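You operate a simulated robot arm through the tools that you are given. There is no shell and no other tool.

You run a simulated robot arm. Do the job below in one go: nothing can be reset, and whatever is moved stays where it is left.

TASK
Put things in order on the top of the writing table. At the end: the brown rocking blotter stands where the yellow tin stood; the clear short vase is on the green coaster; the yellow tin from the top of the writing table is on the grey bright pewter bowl; the blue wool cone stands where the clear short vase stood; the grey round pewter box stands on top of the grey dark small tankard; whatever was shut is shut again. Leave all else as you found it, and nothing knocked over. Set down upright: short vase.

Only the result counts: the job must be done as asked and must still hold three seconds after the hand-in. Knocking over, shifting, dropping, spilling or breaking anything else fails it.

THE ROBOT
A 7-joint arm with a two-finger parallel gripper, fixed in place. Base frame: the origin is at the foot of the arm, x ahead of it, y to its left, z up; the work surface is at about z = 750. Units: mm, degrees, N and s.
With the tool pointing down near the work surface it reaches from about 200 to 680 mm from the base axis. Its first joint turns from -66.0 to 66.0 degrees. Payload 2.4 kg.
The TCP is the grasp point between the finger pads, 30 mm short of the fingertips. In the tool frame z runs along the fingers and y along their closing line. Largest opening 94 mm; finger width 28, thickness 10; the body of the gripper, 50 by 96 mm, starts 55 mm behind the TCP.
Orientation is told as [roll, pitch, yaw] about the base's x, y, z axes, in that order, counted from this pose: with the fingers straight down and closing along the base's y, the tool's x points along the base's -x, its y along +y and its z along -z.

THE INTERFACE
- The arm moves only by the tool nudge_tool. Its argument "commands" is a list of rows, each a list of 7 numbers: the shift along the tool's x, y, z in mm, then the turn, a rotation vector about the tool's x, y, z in degrees, then the finger opening in mm, from 0 to 94. In form: [[tx, ty, tz, rx, ry, rz, grip], ...]. A call has 1 to 20 rows; each row shifts and turns the commanded pose from where the row before left it, along the tool's axes as they then stand. A row lasts 0.2 s, in which the tool goes at most 50 mm and 8.6 degrees; a call with a longer step from one row to the next is refused whole, and so is a gripper value outside its range. Where a pose cannot be reached the arm comes as near as it can. A force on the tool above 40 N (or 10 N above the force at the start of the call, whichever is more), or a blocked arm, ends the call early, and 0.2 s more pass. The fingers move at their own pace (about 153 mm/s each) and stop on an object; they squeeze with about 25 N. The grip force told is the motor's: it shows also when the fingers shut on nothing. Time passes only in rows, and 0.2 s behind the last, so rows that do not move let the fingers close. It gives the time, the measured TCP pose, the force on the tool (base axes), the opening and the grip force at its end, in the units of the frame above (readings bear some noise), with the torque about the TCP (base axes, N m) and any sound that the robot's microphone picked up.
- Cameras (640 x 400 px; columns grow to the right, rows downward): "scene" is fixed at [27.4, 477.1, 1425.5]; the picture's right is [-0.81, -0.59, 0.00], its down [-0.44, 0.59, -0.68] and it looks along [0.40, -0.55, -0.74] (base axes); focal length 313 px, centre (320, 200). "wrist" rides on the gripper at [76, 14, -102] in the tool frame; the picture's right is [-0.18, 0.98, 0.00], its down [-0.75, -0.14, -0.64] and it looks along [-0.63, -0.12, 0.77] (tool axes); focal length 243 px, centre (320, 200). There is no depth. A picture from a camera that has moved, and an enlarged one, comes with that camera's place and axes in the base frame and with its lens.
- get_image(camera): a new picture of that camera. The clock stands still meanwhile.
- enlarge(camera, box): a new picture of the part [left, top, right, bottom] of that camera's present view, enlarged. The clock stands still meanwhile.
- finish_job(): hands the job in; it is judged then, once.

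Places have to be worked out from the pictures, the camera data and where the tool is seen. Open the gripper and draw the arm clear of the work before you hand the job in, unless the task says otherwise.

The tools are called after "Call:" by a JSON object that holds its "name" and its "arguments". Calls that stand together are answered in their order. nudge_tool: Moves the arm, as the interface text tells. Its arguments: {"type":"object","properties":{"commands":{"type":"array","items":{"type":"array","items":{"type":"number"}}}},"required":["commands"]} The other tools are called the same way: get_image (camera) takes a picture; enlarge (camera, box) takes an enlarged picture of a part of a camera's view; finish_job () hands the job in.

At the start:

```text
clock: 0.0
tcp_pos: [458.9, -115.1, 1024.3]
tcp_rot: [0.0, 0.0, 0.0]
contact_force: [0.2, -0.6, -0.4]
torque: [-0.02, -0.03, 0.04]
grip_width: 93.9
grip_force: 0.1
```

scene: 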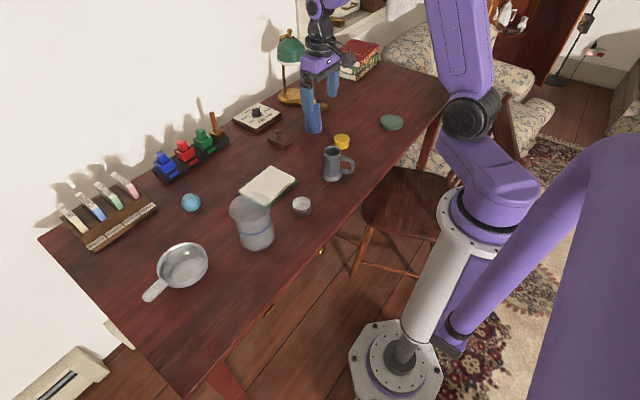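
wrist: 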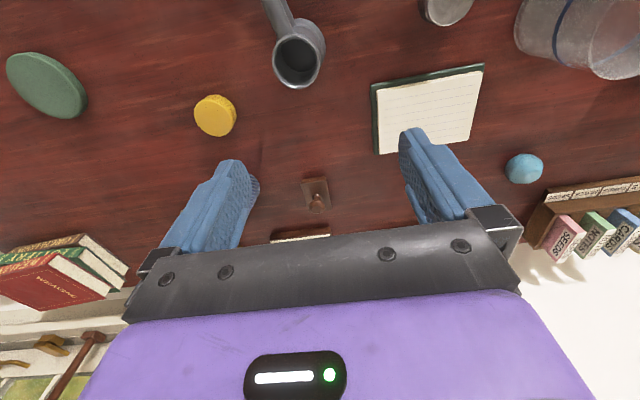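

I'll start with closer looks at the desk from both cameras to identify each object.

Call:
{"name": "enlarge", "arguments": {"camera": "scene", "box": [220, 80, 420, 205]}}

Call:
{"name": "enlarge", "arguments": {"camera": "scene", "box": [40, 130, 320, 305]}}

Call:
{"name": "get_image", "arguments": {"camera": "wrist"}}

```text
3.20 times, centred on (320, 142) of scene
camera zoom: at [27.4, 477.1, 1425.5], right [-0.81, -0.59, 0.0], down [-0.44, 0.59, -0.68], along [0.4, -0.55, -0.74], focal length 1002 px, centre (320, 384)
```

zoom: 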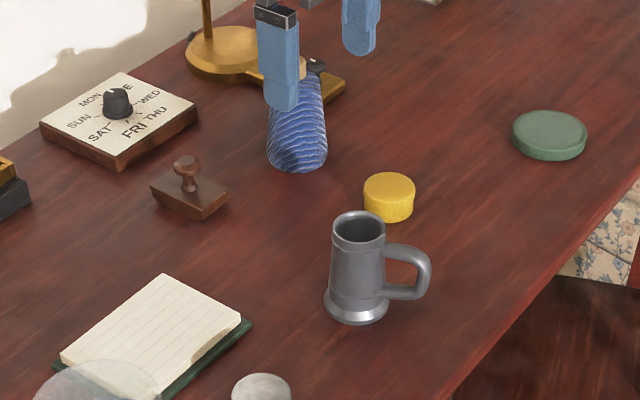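

```text
2.29 times, centred on (180, 218) of scene
camera zoom: at [27.4, 477.1, 1425.5], right [-0.81, -0.59, 0.0], down [-0.44, 0.59, -0.68], along [0.4, -0.55, -0.74], focal length 715 px, centre (640, 160)
```

zoom: 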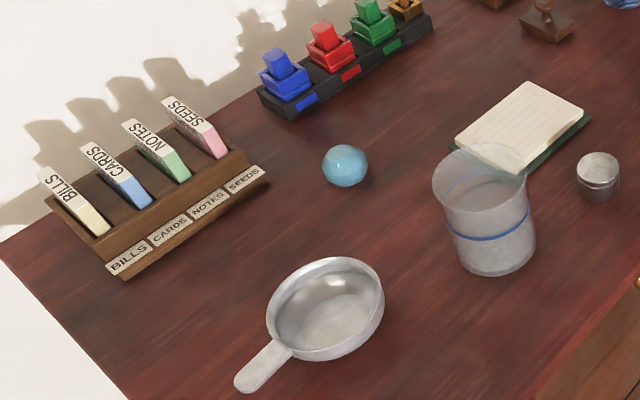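

```text
taken
camera wrist: at [382.4, -100.5, 1128.1], right [0.18, 0.98, 0.0], down [0.75, -0.14, 0.64], along [0.63, -0.12, -0.77], focal length 243 px, centre (320, 200)
```

wrist: 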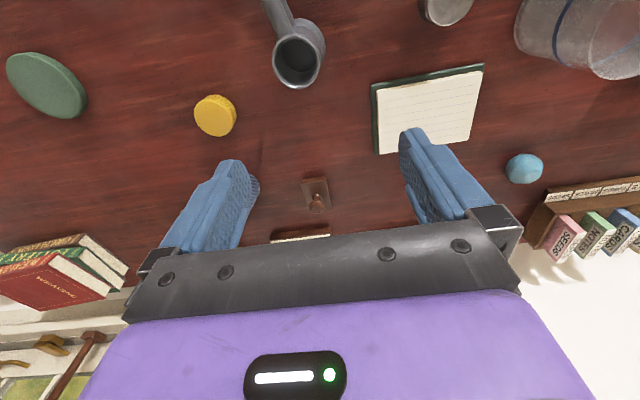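

The objects are all identifiable: coaster at about (407,-500), tin (488,-282), tankard (423,-128), box (409,38), vase (438,190), bowl (520,356), blotter (661,-158), cone (620,-294). I'll move the arm to look at the tin more closely.

Call:
{"name": "nudge_tool", "arguments": {"commands": [[15.8, -29, 18.8, 0, 0, 0, 94], [15.8, -29, 18.8, 0, 0, 0, 94], [15.8, -29, 18.8, 0, 0, 0, 94], [15.8, -29, 18.8, 0, 0, 0, 94], [15.8, -29, 18.8, 0, 0, 0, 94]]}}

```text
clock: 1.2
tcp_pos: [377.5, -261.4, 930.3]
tcp_rot: [0.0, 0.0, 0.0]
contact_force: [-0.8, -0.5, -0.6]
torque: [0.0, 0.0, -0.01]
grip_width: 94.0
grip_force: 0.0
```

The arm tracked as commanded. I'll take pictures from here.

Call:
{"name": "get_image", "arguments": {"camera": "wrist"}}

Call:
{"name": "get_image", "arguments": {"camera": "scene"}}

```text
taken
camera wrist: at [300.1, -247.2, 1033.4], right [0.18, 0.98, 0.0], down [0.75, -0.14, 0.64], along [0.63, -0.12, -0.77], focal length 243 px, centre (320, 200)
```

wrist: 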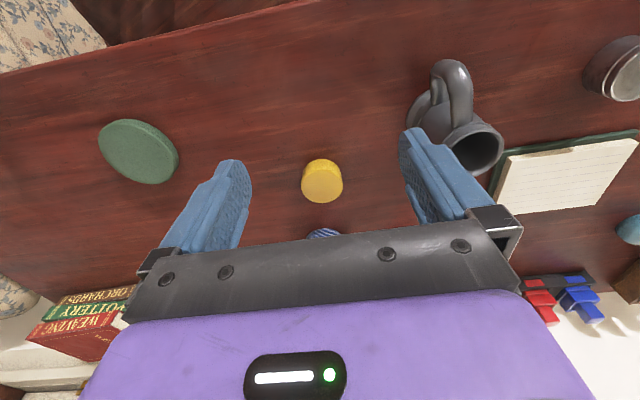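

```text
taken
```

scene: 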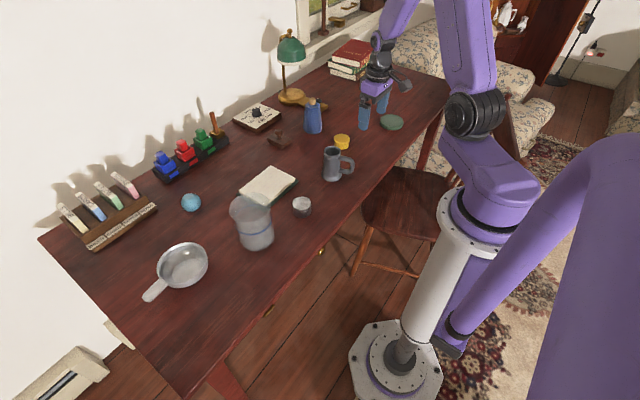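

The cone and tin are now unobstructed. I'll enlarge both to measure them.

Call:
{"name": "enlarge", "arguments": {"camera": "scene", "box": [260, 85, 420, 185]}}

Call:
{"name": "enlarge", "arguments": {"camera": "wrist", "box": [240, 120, 400, 220]}}

Call:
{"name": "enlarge", "arguments": {"camera": "scene", "box": [210, 150, 370, 250]}}

Call:
{"name": "enlarge", "arguments": {"camera": "scene", "box": [110, 210, 270, 310]}}

```text
4.00 times, centred on (340, 135) of scene
camera zoom: at [27.4, 477.1, 1425.6], right [-0.81, -0.59, 0.0], down [-0.44, 0.59, -0.68], along [0.4, -0.55, -0.74], focal length 1252 px, centre (240, 460)
```

zoom: 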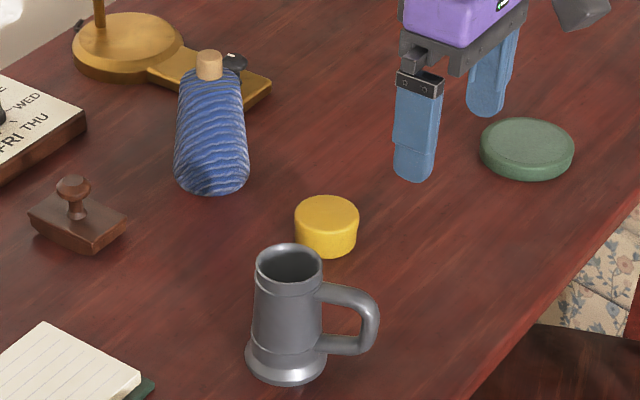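

```text
4.00 times, centred on (320, 170) of wrist
camera zoom: at [300.1, -247.2, 1033.4], right [0.18, 0.98, 0.0], down [0.75, -0.14, 0.64], along [0.63, -0.12, -0.77], focal length 970 px, centre (320, 320)
```

zoom: 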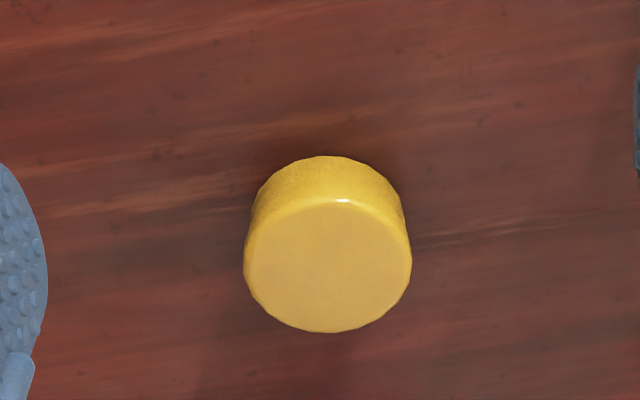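

```text
4.00 times, centred on (290, 200) of scene
camera zoom: at [27.4, 477.1, 1425.6], right [-0.81, -0.59, 0.0], down [-0.44, 0.59, -0.68], along [0.4, -0.55, -0.74], focal length 1252 px, centre (440, 200)
```

zoom: 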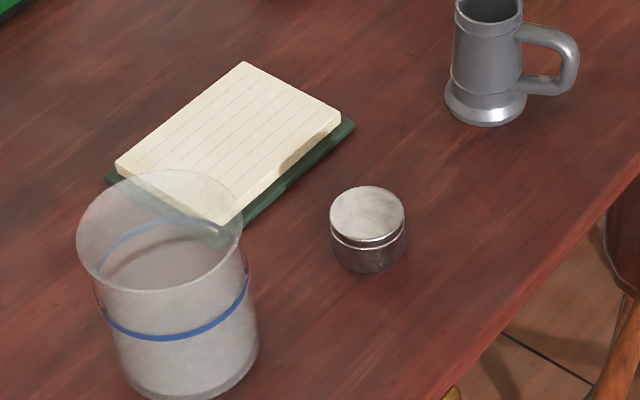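

```text
4.00 times, centred on (190, 260) of scene
camera zoom: at [27.4, 477.1, 1425.6], right [-0.81, -0.59, 0.0], down [-0.44, 0.59, -0.68], along [0.4, -0.55, -0.74], focal length 1252 px, centre (840, -40)
```

zoom: 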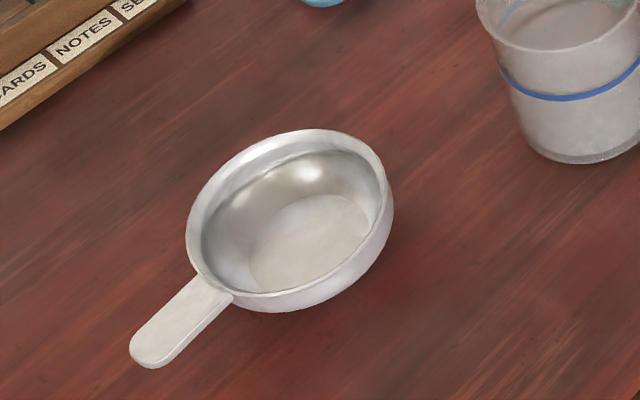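

Tin: centre ≈ (487.5, -279.5), diameter ≈ 54, top z ≈ 777. I move above it and come down partway to check alignment.

Call:
{"name": "nudge_tool", "arguments": {"commands": [[-36.7, -6, 20, 0, 0, 0, 94], [-36.7, -6, 20, 0, 0, 0, 94], [-36.6, -6, 20, 0, 0, 0, 94], [0, 0, 25, 0, 0, 0, 94], [0, 0, 0, 0, 0, 0, 94]]}}

Call:
{"name": "get_image", "arguments": {"camera": "wrist"}}

```text
clock: 2.4
tcp_pos: [491.1, -276.9, 849.3]
tcp_rot: [0.0, 0.1, 0.0]
contact_force: [-0.4, 1.2, 0.6]
torque: [-0.01, 0.0, -0.01]
grip_width: 93.7
grip_force: 0.1
```

```text
taken
camera wrist: at [414.3, -263.0, 951.8], right [0.19, 0.98, 0.0], down [0.75, -0.14, 0.64], along [0.63, -0.12, -0.77], focal length 243 px, centre (320, 200)
```

wrist: 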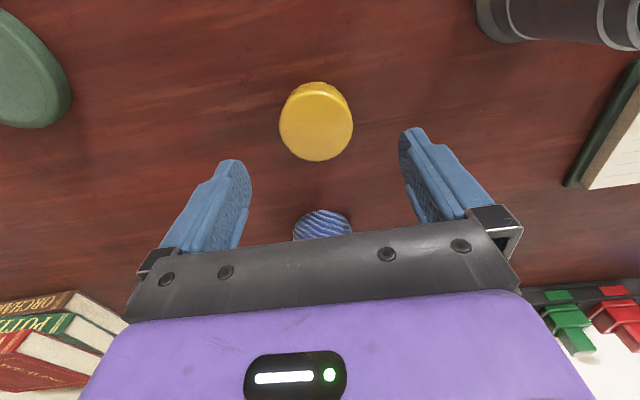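

Tin estimate ≈ (486,-279). I'll correct slightly and descend to z ≈ 790, then close.

Call:
{"name": "nudge_tool", "arguments": {"commands": [[4, -1, 20, 0, 0, 0, 94], [0, 0, 20, 0, 0, 0, 94], [0, 0, 15, 0, 0, 0, 94], [0, 0, 0, 0, 0, 0, 94]]}}

Call:
{"name": "get_image", "arguments": {"camera": "wrist"}}

Call:
{"name": "enlarge", "arguments": {"camera": "scene", "box": [280, 85, 440, 185]}}

```text
clock: 3.4
tcp_pos: [486.4, -279.9, 791.5]
tcp_rot: [0.0, -0.1, 0.0]
contact_force: [0.2, 0.8, 0.3]
torque: [0.0, 0.0, 0.04]
grip_width: 94.0
grip_force: 0.1
```

```text
taken
camera wrist: at [409.3, -264.8, 894.8], right [0.18, 0.98, 0.0], down [0.75, -0.14, 0.64], along [0.63, -0.12, -0.77], focal length 243 px, centre (320, 200)
```

wrist: 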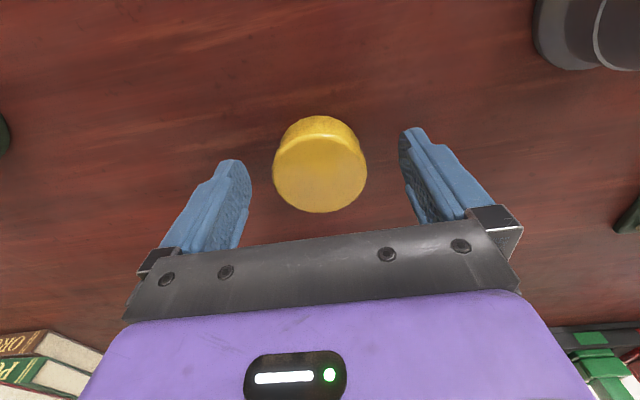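

```text
4.00 times, centred on (360, 135) of scene
camera zoom: at [27.4, 477.1, 1425.5], right [-0.81, -0.59, 0.0], down [-0.44, 0.59, -0.68], along [0.4, -0.55, -0.74], focal length 1252 px, centre (160, 460)
```

zoom: 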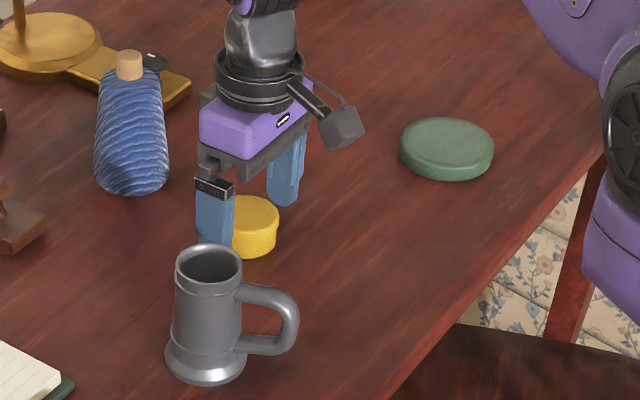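

Aligned: tin ≈ (485,-279), TCP ≈ (486,-280). Closing the gripper in place.

Call:
{"name": "nudge_tool", "arguments": {"commands": [[0, 0, 0, 0, 0, 0, 65], [0, 0, 0, 0, 0, 0, 45], [0, 0, 0, 0, 0, 0, 30], [0, 0, 0, 0, 0, 0, 30]]}}

```text
clock: 4.4
tcp_pos: [487.2, -279.4, 791.8]
tcp_rot: [0.1, 0.0, 0.0]
contact_force: [0.1, -0.1, -0.5]
torque: [-0.01, -0.06, -0.03]
grip_width: 54.2
grip_force: 25.1
```

Tin is held (54.2 mm). I lift it straight up and carry it over toward the bowl at a safe height.

Call:
{"name": "nudge_tool", "arguments": {"commands": [[0, 0, -20, 0, 0, 0, 30], [0, 0, -40, 0, 0, 0, 30], [0, 0, -45, 0, 0, 0, 30], [0, 0, -45, 0, 0, 0, 30], [0, 0, -20, 0, 0, 0, 30]]}}

Call:
{"name": "nudge_tool", "arguments": {"commands": [[5.1, 43, 1.3, 0, 0, 0, 30], [5.1, 43, 1.3, 0, 0, 0, 30], [5.1, 43, 1.3, 0, 0, 0, 30], [5.1, 43, 1.3, 0, 0, 0, 30], [5.1, 43, 1.3, 0, 0, 0, 30], [5.1, 43, 1.3, 0, 0, 0, 30], [5.1, 43, 1.3, 0, 0, 0, 30], [5.1, 43, 1.3, 0, 0, 0, 30], [5.1, 43, 1.3, 0, 0, 0, 30], [5.1, 43, 1.3, 0, 0, 0, 30], [5.1, 43, 1.3, 0, 0, 0, 30], [5.1, 43, 1.3, 0, 0, 0, 30], [5.1, 43, 1.3, 0, 0, 0, 30], [5.1, 43, 1.3, 0, 0, 0, 30], [5.1, 43, 1.3, 0, 0, 0, 30]]}}

Call:
{"name": "get_image", "arguments": {"camera": "wrist"}}

Call:
{"name": "get_image", "arguments": {"camera": "scene"}}

```text
clock: 5.6
tcp_pos: [488.3, -278.7, 961.4]
tcp_rot: [0.0, 0.0, 0.0]
contact_force: [0.8, 0.7, -0.1]
torque: [0.02, 0.0, 0.02]
grip_width: 54.5
grip_force: 25.3
```

```text
clock: 8.8
tcp_pos: [410.3, 367.1, 944.0]
tcp_rot: [-0.1, 0.0, -0.1]
contact_force: [0.0, 0.0, -0.8]
torque: [0.01, 0.0, -0.03]
grip_width: 54.5
grip_force: 25.1
```

```text
taken
camera wrist: at [332.0, 381.4, 1047.4], right [0.19, 0.98, 0.0], down [0.75, -0.14, 0.64], along [0.63, -0.12, -0.77], focal length 243 px, centre (320, 200)
```

wrist: 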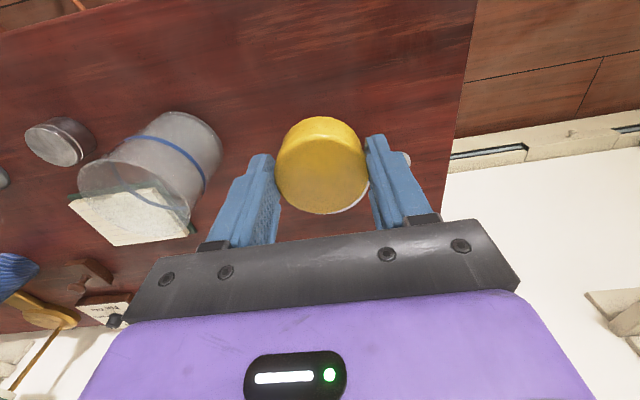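

```text
taken
```

scene: 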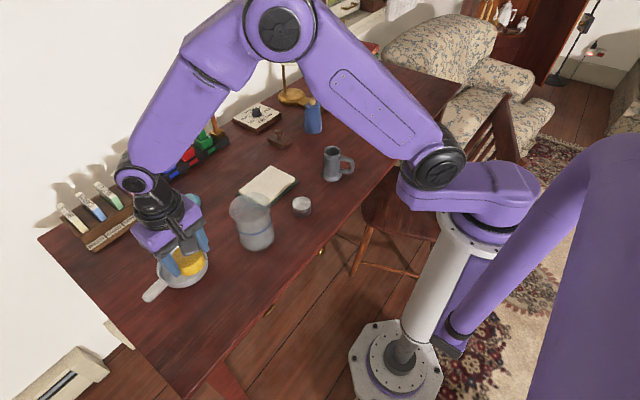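

The tin hides the bowl from the wrist camera here, so I shift sideways to see the bowl and locate it accurately.

Call:
{"name": "nudge_tool", "arguments": {"commands": [[-5, -42, -4, 0, 0, 0, 30], [-5, -42, -4, 0, 0, 0, 30], [-5, -42, -4, 0, 0, 0, 30], [-5, -41, -4, 0, 0, 0, 30], [0, 0, 0, 0, 0, 0, 30]]}}

Call:
{"name": "enlarge", "arguments": {"camera": "wrist", "box": [400, 80, 560, 180]}}

Call:
{"name": "get_image", "arguments": {"camera": "wrist"}}

```text
clock: 10.0
tcp_pos: [430.1, 198.3, 959.5]
tcp_rot: [-0.1, 0.0, 0.0]
contact_force: [0.2, 0.4, -1.6]
torque: [0.01, -0.01, -0.01]
grip_width: 54.2
grip_force: 25.1
```

```text
4.00 times, centred on (480, 130) of wrist
camera zoom: at [352.9, 213.3, 1063.0], right [0.18, 0.98, 0.0], down [0.75, -0.14, 0.64], along [0.63, -0.12, -0.77], focal length 970 px, centre (-320, 480)
```

zoom: 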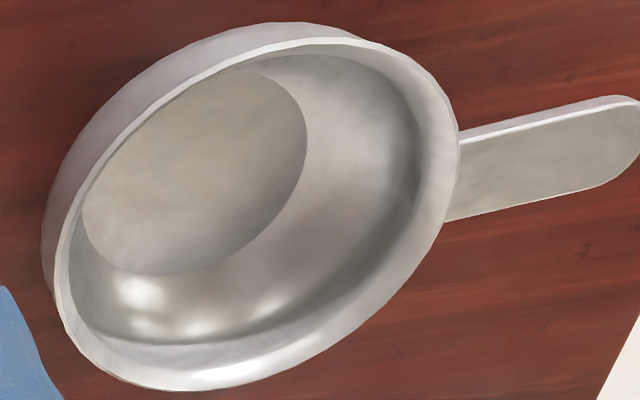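

```text
taken
camera wrist: at [352.9, 213.3, 1063.0], right [0.18, 0.98, 0.0], down [0.75, -0.14, 0.64], along [0.63, -0.12, -0.77], focal length 243 px, centre (320, 200)
```

wrist: 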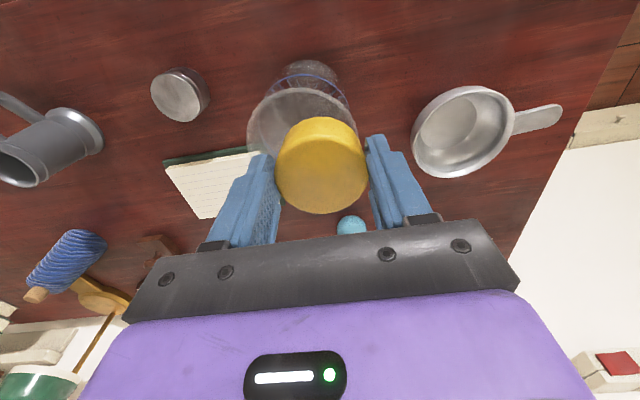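

Bowl centre fits ≈ (508, 356), floor ≈ z 755, rim ≈ 793. I move the tin above it and come down partway, then verify.

Call:
{"name": "nudge_tool", "arguments": {"commands": [[-19.5, 39.4, 15, 0, 0, 0, 30], [-19.5, 39.4, 15, 0, 0, 0, 30], [-19.5, 39.4, 15, 0, 0, 0, 30], [-19.4, 39.4, 15, 0, 0, 0, 30], [0, 0, 30, 0, 0, 0, 30], [0, 0, 20, 0, 0, 0, 30], [0, 0, 0, 0, 0, 0, 30]]}}

Call:
{"name": "get_image", "arguments": {"camera": "wrist"}}

Call:
{"name": "enlarge", "arguments": {"camera": "scene", "box": [110, 210, 270, 310]}}

```text
clock: 11.6
tcp_pos: [506.4, 355.4, 846.4]
tcp_rot: [0.0, 0.0, 0.0]
contact_force: [-0.1, 0.9, -0.8]
torque: [0.02, -0.03, 0.0]
grip_width: 54.2
grip_force: 25.1
```

```text
taken
camera wrist: at [429.7, 370.3, 949.6], right [0.18, 0.98, 0.0], down [0.75, -0.14, 0.64], along [0.63, -0.12, -0.77], focal length 243 px, centre (320, 200)
```

wrist: 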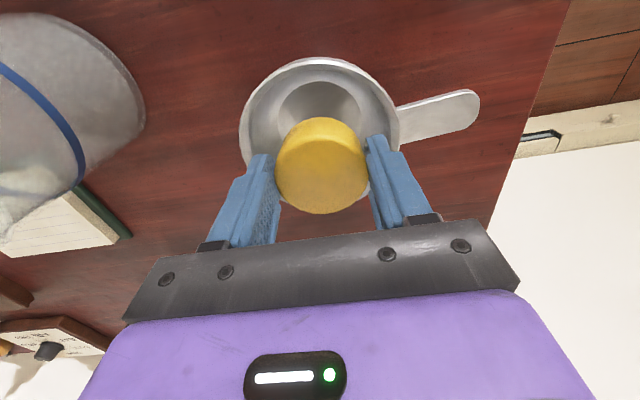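

```text
4.00 times, centred on (190, 260) of scene
camera zoom: at [27.4, 477.1, 1425.5], right [-0.81, -0.59, 0.0], down [-0.44, 0.59, -0.68], along [0.4, -0.55, -0.74], focal length 1252 px, centre (840, -40)
```

zoom: 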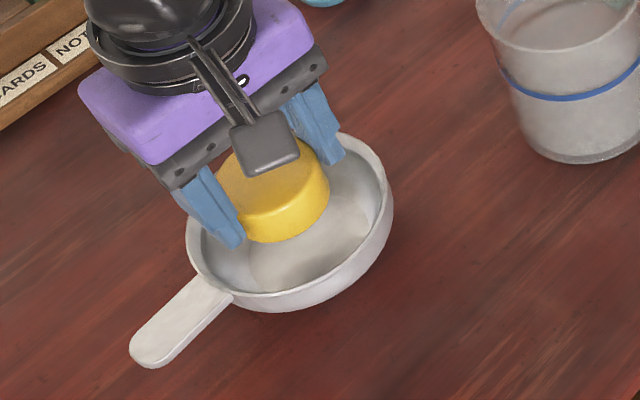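

Projecting the tin straight down lands it on the bowl's floor centre (predicted pixel matches the seen floor disc). Lowering to just above the floor.

Call:
{"name": "nudge_tool", "arguments": {"commands": [[0, 0, 20, 0, 0, 0, 30], [0, 0, 15, 0, 0, 0, 30], [0, 0, 8, 0, 0, 0, 30], [0, 0, 3, 0, 0, 0, 30], [0, 0, 0, 0, 0, 0, 30]]}}

Call:
{"name": "nudge_tool", "arguments": {"commands": [[0, 0, 1.5, 0, 0, 0, 30], [0, 0, 0, 0, 0, 0, 30]]}}

Call:
{"name": "enlarge", "arguments": {"camera": "scene", "box": [110, 210, 270, 310]}}

```text
clock: 12.2
tcp_pos: [508.7, 357.4, 825.2]
tcp_rot: [0.2, -0.5, 0.0]
contact_force: [-0.6, -0.4, 6.6]
torque: [-0.23, 0.12, -0.01]
grip_width: 54.1
grip_force: 25.1
stopped in row 2: the force on the tool passed its limit at 59 N (the readings are from after the stop); the commanded pose is now the measured one
```

```text
clock: 12.8
tcp_pos: [509.5, 357.8, 825.9]
tcp_rot: [0.4, -0.6, -0.1]
contact_force: [-4.5, -6.0, 32.7]
torque: [-0.95, 0.45, 0.04]
grip_width: 54.3
grip_force: 24.9
```

```text
4.00 times, centred on (190, 260) of scene
camera zoom: at [26.8, 476.6, 1425.7], right [-0.81, -0.59, 0.0], down [-0.43, 0.59, -0.68], along [0.4, -0.55, -0.74], focal length 1252 px, centre (840, -40)
```

zoom: 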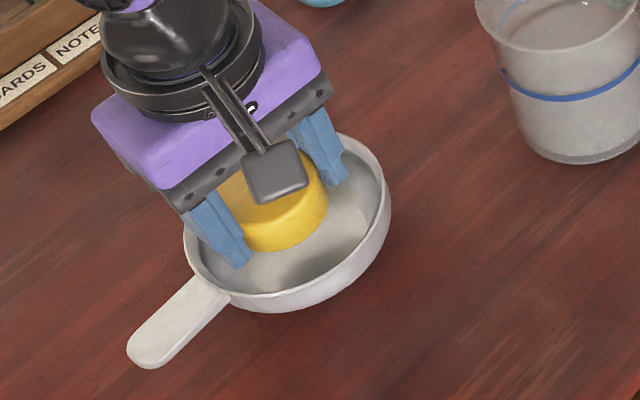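

The tool met something at TCP z ≈ 825, with the tin base at about 784, well above the floor I estimated. I'll back up a bit to relieve the force and look closely.

Call:
{"name": "nudge_tool", "arguments": {"commands": [[0, 0, -3, 0, 0, 0, 30], [0, 0, -3, 0, 0, 0, 30], [0, 0, 0, 0, 0, 0, 30]]}}

Call:
{"name": "enlarge", "arguments": {"camera": "wrist", "box": [200, 60, 440, 210]}}

Call:
{"name": "enlarge", "arguments": {"camera": "scene", "box": [136, 226, 232, 286]}}

```text
clock: 13.6
tcp_pos: [509.0, 357.8, 829.1]
tcp_rot: [0.2, -0.4, 0.0]
contact_force: [-0.2, -0.9, -1.1]
torque: [0.02, 0.0, -0.01]
grip_width: 54.1
grip_force: 25.1
```

```text
2.67 times, centred on (320, 135) of wrist
camera zoom: at [430.8, 372.9, 932.2], right [0.18, 0.98, 0.01], down [0.75, -0.14, 0.65], along [0.64, -0.12, -0.76], focal length 647 px, centre (320, 373)
```

zoom: 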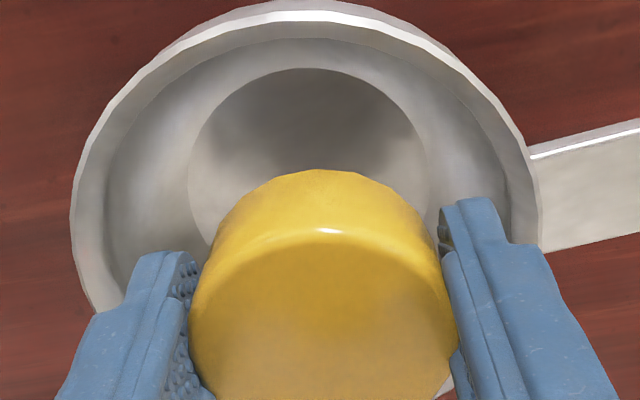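

```text
6.67 times, centred on (184, 256) of scene
camera zoom: at [27.4, 477.1, 1425.5], right [-0.81, -0.59, 0.0], down [-0.44, 0.59, -0.68], along [0.4, -0.55, -0.74], focal length 2086 px, centre (1227, -173)
```

zoom: 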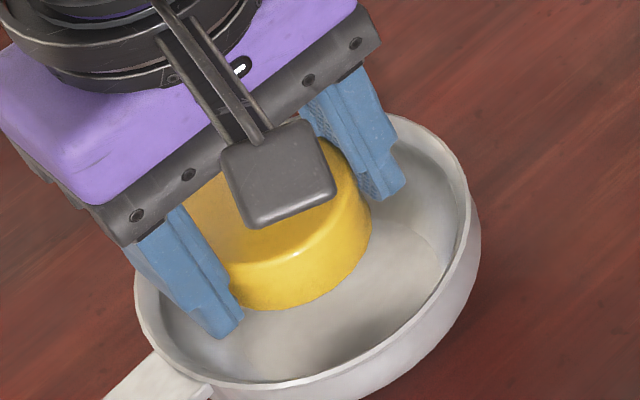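

The bowl hasn't visibly moved. I'll probe more carefully with small steps to learn the contact height and where it acts.

Call:
{"name": "nudge_tool", "arguments": {"commands": [[1, 0, 0, -0.2, -0.4, 0, 30], [0, 0, 1, 0, 0, 0, 30], [0, 0, 0, 0, 0, 0, 30]]}}

Call:
{"name": "nudge_tool", "arguments": {"commands": [[0, 0, 1, 0, 0, 0, 30], [0, 0, 0, 0, 0, 0, 30]]}}

Call:
{"name": "nudge_tool", "arguments": {"commands": [[0, 0, 1, 0, 0, 0, 30], [0, 0, 0, 0, 0, 0, 30]]}}

```text
clock: 14.4
tcp_pos: [507.4, 357.6, 830.9]
tcp_rot: [0.5, -0.8, -0.1]
contact_force: [-1.3, -0.4, -0.3]
torque: [-0.03, -0.01, 0.03]
grip_width: 54.1
grip_force: 24.3
```

```text
clock: 15.0
tcp_pos: [507.5, 357.8, 827.8]
tcp_rot: [0.6, -0.8, -0.1]
contact_force: [-0.5, 0.0, 0.1]
torque: [0.0, 0.02, -0.01]
grip_width: 54.4
grip_force: 24.4
```

```text
clock: 15.6
tcp_pos: [508.3, 359.3, 826.7]
tcp_rot: [0.5, -0.8, -0.1]
contact_force: [-0.4, -0.7, -0.7]
torque: [0.02, -0.01, -0.03]
grip_width: 54.3
grip_force: 25.0
```

My tilt correction had the wrong sign; I straighten the tool first, then continue probing down.

Call:
{"name": "nudge_tool", "arguments": {"commands": [[0, 0, 0, 0.5, 0.8, 0, 30], [0, -1.5, 0, 0, 0, 0.1, 30], [0, 0, 0, 0, 0, 0, 30]]}}

Call:
{"name": "nudge_tool", "arguments": {"commands": [[0, 0, 1, 0, 0, 0, 30], [0, 0, 0, 0, 0, 0, 30]]}}

Call:
{"name": "nudge_tool", "arguments": {"commands": [[0, 0, 1, 0, 0, 0, 30], [0, 0, 0, 0, 0, 0, 30]]}}

Call:
{"name": "nudge_tool", "arguments": {"commands": [[0, 0, 1, 0, 0, 0, 30], [0, 0, 0, 0, 0, 0, 30]]}}

```text
clock: 16.4
tcp_pos: [509.1, 356.3, 825.7]
tcp_rot: [0.1, 0.0, -0.2]
contact_force: [0.4, -0.7, -0.5]
torque: [0.0, 0.0, -0.01]
grip_width: 54.4
grip_force: 24.9
```

```text
clock: 17.0
tcp_pos: [508.3, 356.7, 825.2]
tcp_rot: [0.0, -0.1, -0.3]
contact_force: [-1.7, -1.4, 6.2]
torque: [0.05, -0.11, 0.02]
grip_width: 54.3
grip_force: 25.3
```

```text
clock: 17.6
tcp_pos: [508.8, 356.2, 826.5]
tcp_rot: [0.1, -0.2, -0.2]
contact_force: [-5.1, -1.1, 21.3]
torque: [-0.02, 0.1, -0.08]
grip_width: 54.1
grip_force: 24.8
```

```text
clock: 18.2
tcp_pos: [509.6, 356.9, 825.3]
tcp_rot: [0.2, -0.1, -0.1]
contact_force: [-9.4, -2.7, 35.3]
torque: [-0.32, 0.39, -0.11]
grip_width: 54.3
grip_force: 25.2
```

Now the contact is centred (little torque) at a repeatable height, so the tin's base is resting flat on the bowl at about rim height, z ≈ 784. I'll unload the force, then open slightly while watching.

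Call:
{"name": "nudge_tool", "arguments": {"commands": [[0, 0, -2, 0, 0, 0, 30], [0, 0, 0, 0, 0, 0, 30]]}}

Call:
{"name": "nudge_tool", "arguments": {"commands": [[0, 0, 0, 0, 0, 0, 57], [0, 0, 0, 0, 0, 0, 60], [0, 0, 0, 0, 0, 0, 64]]}}

Call:
{"name": "enlarge", "arguments": {"camera": "scene", "box": [136, 226, 232, 286]}}

Call:
{"name": "enlarge", "arguments": {"camera": "wrist", "box": [200, 60, 440, 210]}}

```text
clock: 18.8
tcp_pos: [508.6, 356.6, 825.0]
tcp_rot: [0.0, -0.1, -0.2]
contact_force: [-1.0, 2.1, 15.2]
torque: [0.15, 0.1, 0.05]
grip_width: 54.3
grip_force: 25.0
```

```text
clock: 19.6
tcp_pos: [509.7, 354.1, 825.8]
tcp_rot: [-0.1, -0.1, -0.4]
contact_force: [-2.6, -7.4, 16.3]
torque: [0.1, 0.05, 0.03]
grip_width: 60.5
grip_force: 0.1
```

```text
6.67 times, centred on (184, 256) of scene
camera zoom: at [27.1, 476.8, 1425.7], right [-0.81, -0.59, 0.0], down [-0.43, 0.59, -0.68], along [0.4, -0.55, -0.74], focal length 2086 px, centre (1227, -173)
```

zoom: 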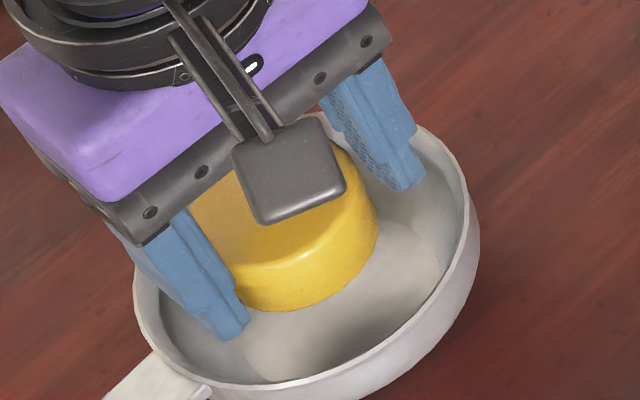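

```text
2.67 times, centred on (320, 135) of wrist
camera zoom: at [432.0, 369.5, 928.7], right [0.19, 0.98, 0.0], down [0.75, -0.14, 0.64], along [0.63, -0.12, -0.77], focal length 647 px, centre (320, 373)
```

zoom: 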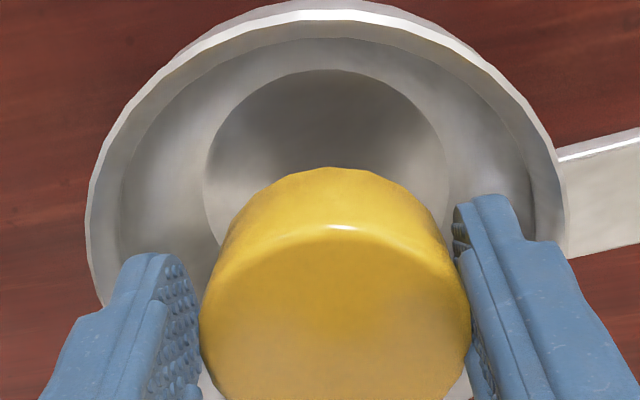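

The fingers feel the bowl's top plane too: the tin slid up slightly in the grip and is standing at the rim plane (z ≈ 795). I'll lift the fingertips a little to unload, open more, and check that the tin stays put.

Call:
{"name": "nudge_tool", "arguments": {"commands": [[0, 0, -1.5, 0, 0, 0, 62], [0, 0, -1.5, 0, 0, 0, 66], [0, 0, 0, 0, 0, 0, 70]]}}

Call:
{"name": "enlarge", "arguments": {"camera": "scene", "box": [136, 226, 232, 286]}}

Call:
{"name": "enlarge", "arguments": {"camera": "wrist", "box": [200, 60, 440, 210]}}

```text
clock: 20.4
tcp_pos: [508.6, 357.8, 828.2]
tcp_rot: [-0.1, 0.0, -0.2]
contact_force: [0.1, 0.3, 0.2]
torque: [0.01, -0.03, -0.04]
grip_width: 69.8
grip_force: 0.1
```

```text
6.67 times, centred on (184, 256) of scene
camera zoom: at [27.4, 477.1, 1425.5], right [-0.81, -0.59, 0.0], down [-0.44, 0.59, -0.68], along [0.4, -0.55, -0.74], focal length 2086 px, centre (1227, -173)
```

zoom: 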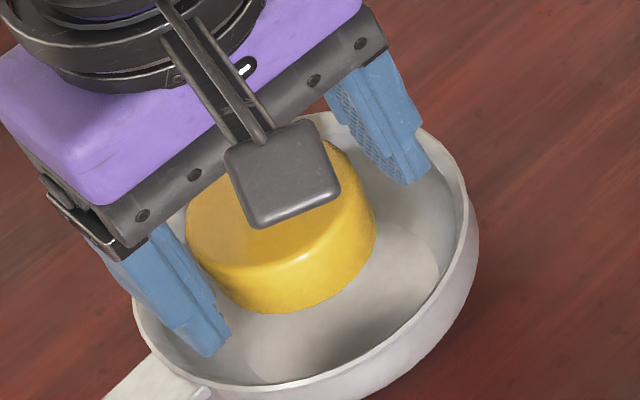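

```text
2.67 times, centred on (320, 135) of wrist
camera zoom: at [430.6, 372.0, 931.3], right [0.19, 0.98, 0.0], down [0.75, -0.14, 0.64], along [0.63, -0.12, -0.77], focal length 647 px, centre (320, 373)
```

zoom: 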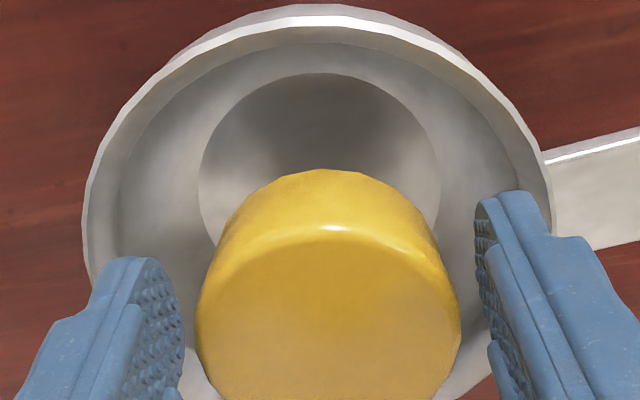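

The tin stays standing with no force on the tool. I lift clear and look at the result.

Call:
{"name": "nudge_tool", "arguments": {"commands": [[0, 0, -10, 0, 0, 0, 72], [0, 0, -20, 0, 0, 0, 80], [0, 0, -40, 0, 0, 0, 94], [0, 0, -45, 0, 0, 0, 94], [5, -45, -10, 0, 0, 0, 94], [5, -45, 0, 0, 0, 0, 94], [5, -45, 0, 0, 0, 0, 94]]}}

Call:
{"name": "enlarge", "arguments": {"camera": "scene", "box": [110, 210, 270, 310]}}

Call:
{"name": "get_image", "arguments": {"camera": "wrist"}}

```text
clock: 22.0
tcp_pos: [494.5, 221.5, 950.7]
tcp_rot: [0.0, 0.1, -0.2]
contact_force: [-1.7, -1.1, 0.3]
torque: [0.01, 0.04, -0.01]
grip_width: 93.9
grip_force: 0.1
```

```text
4.00 times, centred on (190, 260) of scene
camera zoom: at [27.3, 477.1, 1425.6], right [-0.81, -0.59, 0.0], down [-0.44, 0.59, -0.68], along [0.4, -0.55, -0.74], focal length 1252 px, centre (840, -40)
```

zoom: 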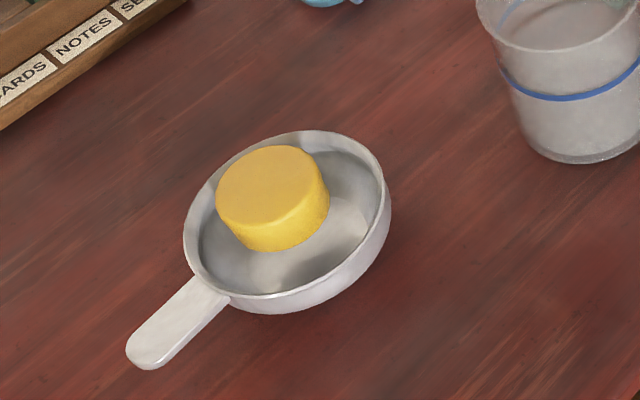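

```text
taken
camera wrist: at [419.0, 236.8, 1054.3], right [0.19, 0.98, 0.0], down [0.75, -0.14, 0.64], along [0.63, -0.12, -0.77], focal length 243 px, centre (320, 200)
```

wrist: 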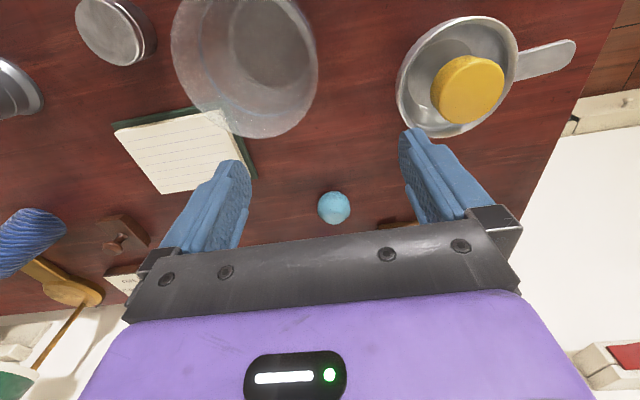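

The tin stands on the bowl. Next I go look at the blotter near (661,-158).

Call:
{"name": "nudge_tool", "arguments": {"commands": [[-5.7, -44.7, 2.5, 0, 0, 0, 94], [-5.7, -44.7, 2.5, 0, 0, 0, 94], [-5.7, -44.7, 2.5, 0, 0, 0, 94], [-5.7, -44.7, 2.5, 0, 0, 0, 94], [-5.7, -44.7, 2.5, 0, 0, 0, 94], [-5.7, -44.7, 2.5, 0, 0, 0, 94], [-5.7, -44.7, 2.5, 0, 0, 0, 94], [-5.7, -44.7, 2.5, 0, 0, 0, 94], [0, 0, 0, 0, 0, 0, 94]]}}

Call:
{"name": "get_image", "arguments": {"camera": "wrist"}}

Call:
{"name": "enlarge", "arguments": {"camera": "wrist", "box": [240, 120, 400, 220]}}

Call:
{"name": "enlarge", "arguments": {"camera": "scene", "box": [248, 118, 312, 158]}}

```text
clock: 24.0
tcp_pos: [536.1, -134.8, 934.6]
tcp_rot: [0.0, 0.0, -0.1]
contact_force: [0.2, 0.5, 0.4]
torque: [0.02, 0.0, -0.01]
grip_width: 94.2
grip_force: 0.1
```

```text
taken
camera wrist: at [459.1, -120.4, 1037.2], right [0.19, 0.98, 0.0], down [0.75, -0.14, 0.64], along [0.63, -0.12, -0.77], focal length 243 px, centre (320, 200)
```

wrist: 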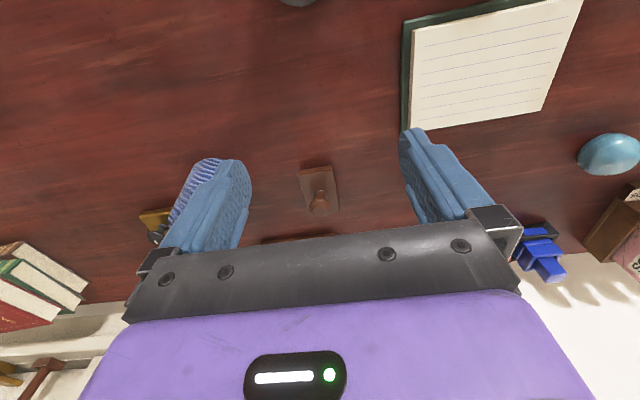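

```text
4.00 times, centred on (320, 170) of wrist
camera zoom: at [459.1, -120.4, 1037.2], right [0.19, 0.98, 0.0], down [0.75, -0.14, 0.64], along [0.63, -0.12, -0.77], focal length 970 px, centre (320, 320)
```

zoom: 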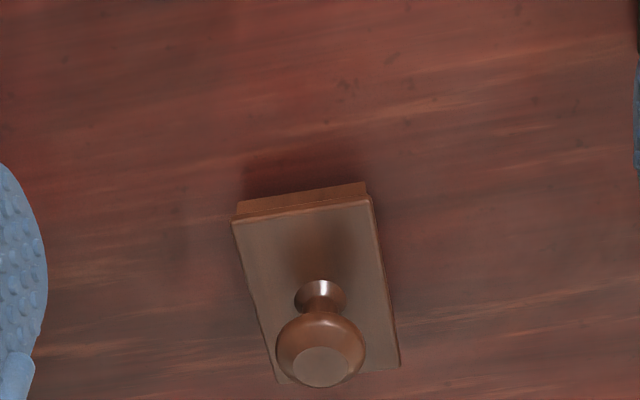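

```text
10.00 times, centred on (280, 138) of scene
camera zoom: at [27.4, 477.1, 1425.5], right [-0.81, -0.59, 0.0], down [-0.44, 0.59, -0.68], along [0.4, -0.55, -0.74], focal length 3130 px, centre (720, 820)
```

zoom: 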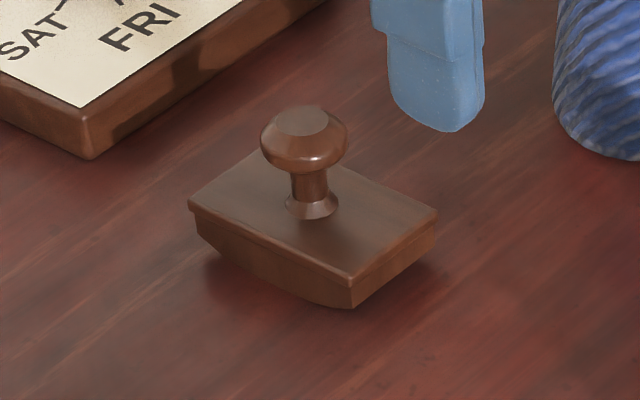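

Blotter: plate centred ≈ (666,-159), 74 × 46 mm, top z ≈ 770, knob top ≈ 807, sides aligned with the axes. I approach above it and check whether the arm reaches.

Call:
{"name": "nudge_tool", "arguments": {"commands": [[-41.3, -8, 18.3, 0, 0, 0, 80], [-41.3, -8, 18.3, 0, 0, 0, 80], [-41.4, -8, 18.4, 0, 0, 0, 80], [0, 0, 0, 0, 0, 0, 80]]}}

Call:
{"name": "get_image", "arguments": {"camera": "wrist"}}

```text
clock: 25.0
tcp_pos: [661.2, -159.7, 877.5]
tcp_rot: [0.0, 0.1, -0.3]
contact_force: [1.0, -0.7, -0.6]
torque: [-0.01, -0.01, -0.02]
grip_width: 80.1
grip_force: 0.0
```

```text
taken
camera wrist: at [584.3, -144.5, 980.4], right [0.19, 0.98, 0.0], down [0.75, -0.14, 0.64], along [0.63, -0.12, -0.77], focal length 243 px, centre (320, 200)
```

wrist: 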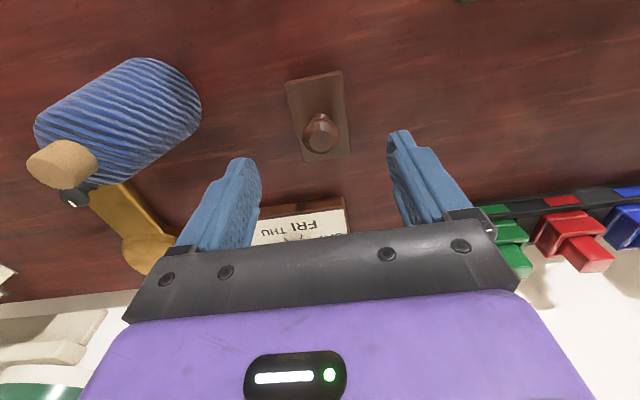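

Reach is fine here. Knob confirms at (665,-159). I descend toward the plate sides in steps.

Call:
{"name": "nudge_tool", "arguments": {"commands": [[-1, 0, 30, 0, 0, 0.2, 80], [-1, 0, 30, 0, 0, 0, 80], [0, 0, 20, 0, 0, 0, 80], [0, 0, 8, 0, 0, 0, 80], [0, 0, 0, 0, 0, 0, 80]]}}

Call:
{"name": "get_image", "arguments": {"camera": "wrist"}}

Call:
{"name": "enlarge", "arguments": {"camera": "scene", "box": [230, 98, 326, 158]}}

```text
clock: 26.2
tcp_pos: [661.9, -159.1, 791.3]
tcp_rot: [0.0, 0.0, -0.3]
contact_force: [-1.1, 1.0, -0.1]
torque: [0.03, -0.02, -0.01]
grip_width: 80.1
grip_force: 0.1
```

```text
taken
camera wrist: at [584.6, -144.9, 894.3], right [0.19, 0.98, 0.0], down [0.75, -0.15, 0.64], along [0.63, -0.12, -0.77], focal length 243 px, centre (320, 200)
```

wrist: 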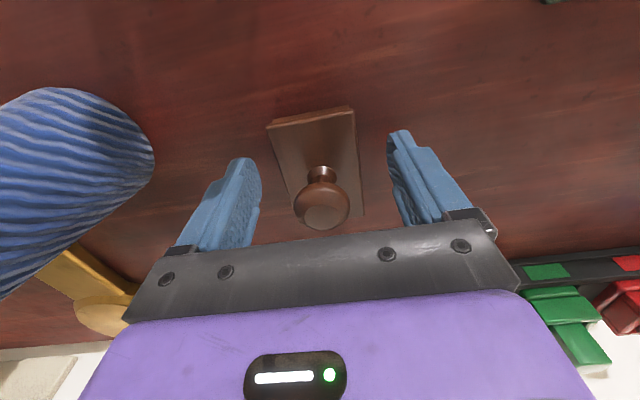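

```text
6.67 times, centred on (278, 128) of scene
camera zoom: at [27.4, 477.1, 1425.5], right [-0.81, -0.59, 0.0], down [-0.44, 0.59, -0.68], along [0.4, -0.55, -0.74], focal length 2086 px, centre (600, 680)
```

zoom: 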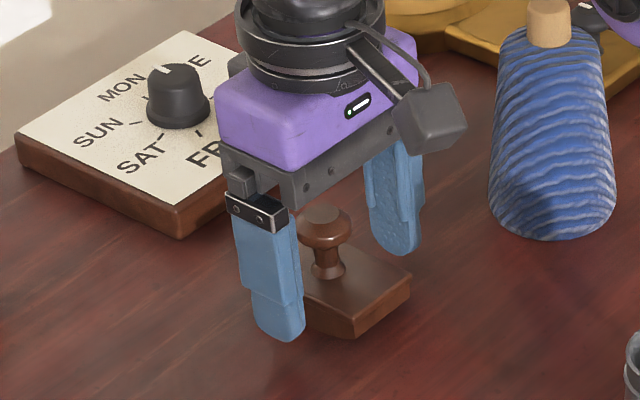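

Fingers straddle the plate. Lower 5 mm more and close.

Call:
{"name": "nudge_tool", "arguments": {"commands": [[0, 0, 5, 0, 0, 0, 80], [0, 0, 0, 0, 0, 0, 65], [0, 0, 0, 0, 0, 0, 50], [0, 0, 0, 0, 0, 0, 30], [0, 0, 0, 0, 0, 0, 25]]}}

Call:
{"name": "get_image", "arguments": {"camera": "wrist"}}

```text
clock: 27.4
tcp_pos: [661.3, -160.7, 787.5]
tcp_rot: [0.0, 0.0, -0.4]
contact_force: [0.3, -0.1, -0.4]
torque: [0.08, 0.04, -0.02]
grip_width: 47.4
grip_force: 25.0
```

```text
taken
camera wrist: at [583.8, -145.4, 889.5], right [0.19, 0.98, 0.0], down [0.75, -0.15, 0.64], along [0.63, -0.12, -0.77], focal length 243 px, centre (320, 200)
```

wrist: 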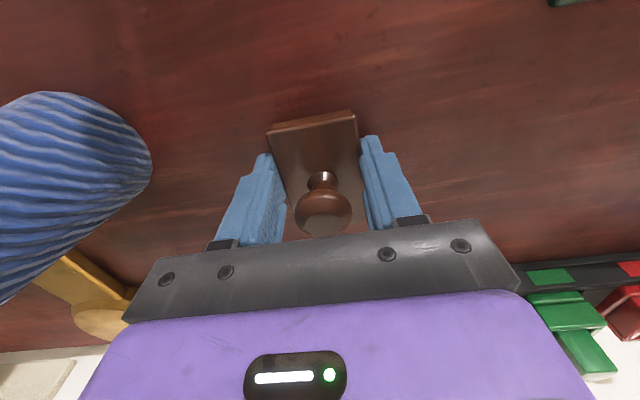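

Blotter is held (47.4 mm). Lift, back away toward the robot, then carry to the tin's former place (486,-279.5).

Call:
{"name": "nudge_tool", "arguments": {"commands": [[0, 0, -15, 0, 0, 0, 25], [0, 0, -35, 0, 0, 0, 25], [0, 0, -45, 0, 0, 0, 25], [30, 0, -20, 0, 0, 0, 25], [45, 0, 0, 0, 0, 0, 25], [45, 0, 0, 0, 0, 0, 25], [20, -40, 0, 0, 0, 0, 25], [20, -40, 0, 0, 0, 0, 25], [19.5, -39.5, 0, 0, 0, 0, 25], [0, 0, 0, 0, 0, 0, 25]]}}

Call:
{"name": "get_image", "arguments": {"camera": "wrist"}}

Call:
{"name": "enlarge", "arguments": {"camera": "scene", "box": [260, 85, 420, 185]}}

```text
clock: 29.6
tcp_pos: [482.3, -280.6, 901.0]
tcp_rot: [0.0, -0.1, -0.4]
contact_force: [-0.2, -0.2, -1.3]
torque: [0.0, -0.02, 0.0]
grip_width: 47.5
grip_force: 24.6
```

```text
taken
camera wrist: at [405.5, -264.4, 1004.8], right [0.19, 0.98, 0.0], down [0.75, -0.14, 0.64], along [0.63, -0.12, -0.77], focal length 243 px, centre (320, 200)
```

wrist: 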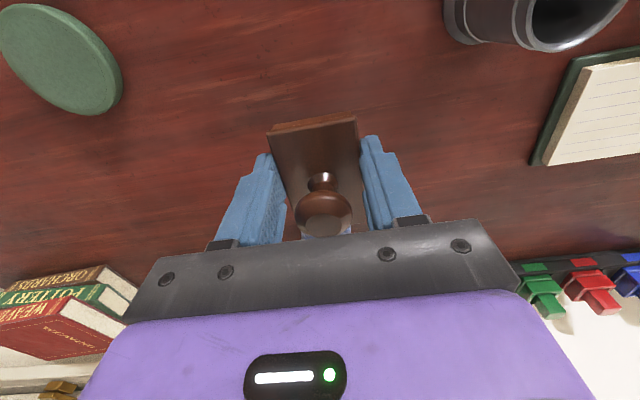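

```text
4.00 times, centred on (340, 135) of scene
camera zoom: at [27.4, 477.1, 1425.6], right [-0.81, -0.59, 0.0], down [-0.44, 0.59, -0.68], along [0.4, -0.55, -0.74], focal length 1252 px, centre (240, 460)
```

zoom: 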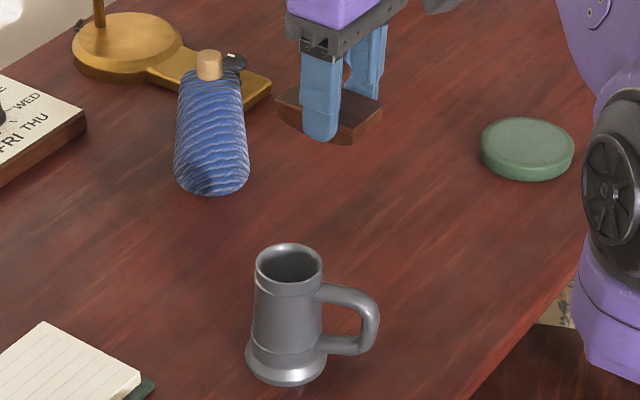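

Blotter is level and over the target. Lowering.

Call:
{"name": "nudge_tool", "arguments": {"commands": [[0, 1, 40, 0, 0, 0, 25], [0, 0, 40, 0, 0, 0, 25], [0, 0, 20, 0, 0, 0, 25], [0, 0, 8, 0, 0, 0, 25], [0, 0, 0, 0, 0, 0, 25]]}}

Call:
{"name": "nudge_tool", "arguments": {"commands": [[0, 0, 2, 0, 0, 0, 25], [0, 0, 1, 0, 0, 0, 25], [0, 0, 0, 0, 0, 0, 25]]}}

```text
clock: 30.8
tcp_pos: [483.6, -278.1, 793.3]
tcp_rot: [-0.1, -0.1, -0.4]
contact_force: [0.2, -0.4, -0.7]
torque: [-0.01, 0.02, -0.02]
grip_width: 47.4
grip_force: 24.5
```

```text
clock: 31.6
tcp_pos: [483.2, -279.8, 790.1]
tcp_rot: [0.1, 0.0, -0.3]
contact_force: [0.5, 0.3, -1.3]
torque: [0.0, -0.02, 0.01]
grip_width: 47.2
grip_force: 24.6
```

No contact yet at TCP 790; continuing in 1 mm steps (expected contact near 787.5).

Call:
{"name": "nudge_tool", "arguments": {"commands": [[0, 0, 1, 0, 0, 0, 25], [0, 0, 0, 0, 0, 0, 25]]}}

Call:
{"name": "nudge_tool", "arguments": {"commands": [[0, 0, 1, 0, 0, 0, 25], [0, 0, 0, 0, 0, 0, 25]]}}

Call:
{"name": "nudge_tool", "arguments": {"commands": [[0, 0, 0.7, 0, 0, 0, 25], [0, 0, 0, 0, 0, 0, 25]]}}

```text
clock: 32.2
tcp_pos: [483.4, -277.5, 788.8]
tcp_rot: [0.0, -0.1, -0.3]
contact_force: [0.2, 0.2, -0.9]
torque: [0.02, 0.0, 0.01]
grip_width: 47.7
grip_force: 25.2
```

```text
clock: 32.8
tcp_pos: [484.6, -279.2, 787.4]
tcp_rot: [0.0, 0.0, -0.4]
contact_force: [0.3, -0.1, -0.8]
torque: [0.0, 0.01, 0.02]
grip_width: 47.4
grip_force: 24.8
```

```text
clock: 33.4
tcp_pos: [483.3, -279.3, 787.5]
tcp_rot: [0.0, 0.1, -0.4]
contact_force: [0.0, 0.0, 0.1]
torque: [-0.01, -0.04, 0.0]
grip_width: 47.1
grip_force: 25.2
```

Just about at contact height. One more small step, then open.

Call:
{"name": "nudge_tool", "arguments": {"commands": [[0, 0, 0.7, 0, 0, 0, 25], [0, 0, 0, 0, 0, 0, 25]]}}

Call:
{"name": "nudge_tool", "arguments": {"commands": [[0, 0, 0, 0, 0, 0, 50], [0, 0, 0, 0, 0, 0, 54], [0, 0, 0, 0, 0, 0, 62], [0, 0, 0, 0, 0, 0, 70], [0, 0, 0, 0, 0, 0, 70]]}}

Call:
{"name": "get_image", "arguments": {"camera": "wrist"}}

```text
clock: 34.0
tcp_pos: [483.4, -278.1, 786.5]
tcp_rot: [-0.1, -0.2, -0.4]
contact_force: [-2.9, 0.6, 12.9]
torque: [0.05, 0.0, 0.0]
grip_width: 47.4
grip_force: 25.4
```

```text
clock: 35.2
tcp_pos: [483.8, -279.8, 786.7]
tcp_rot: [0.0, 0.0, -0.4]
contact_force: [0.3, 0.7, -0.2]
torque: [0.0, 0.0, -0.05]
grip_width: 70.0
grip_force: 0.0
```

```text
taken
camera wrist: at [406.2, -263.1, 889.0], right [0.19, 0.98, 0.0], down [0.75, -0.15, 0.64], along [0.63, -0.12, -0.77], focal length 243 px, centre (320, 200)
```

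wrist: 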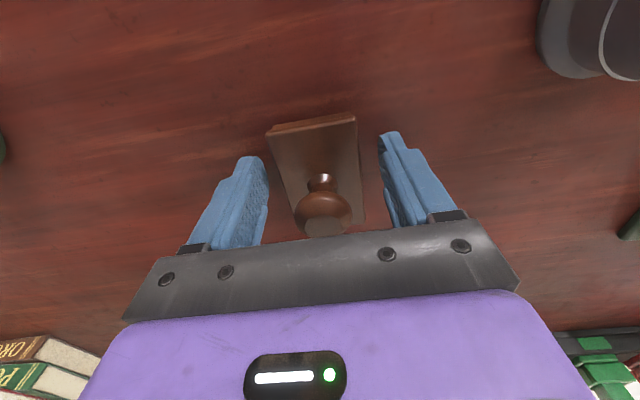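

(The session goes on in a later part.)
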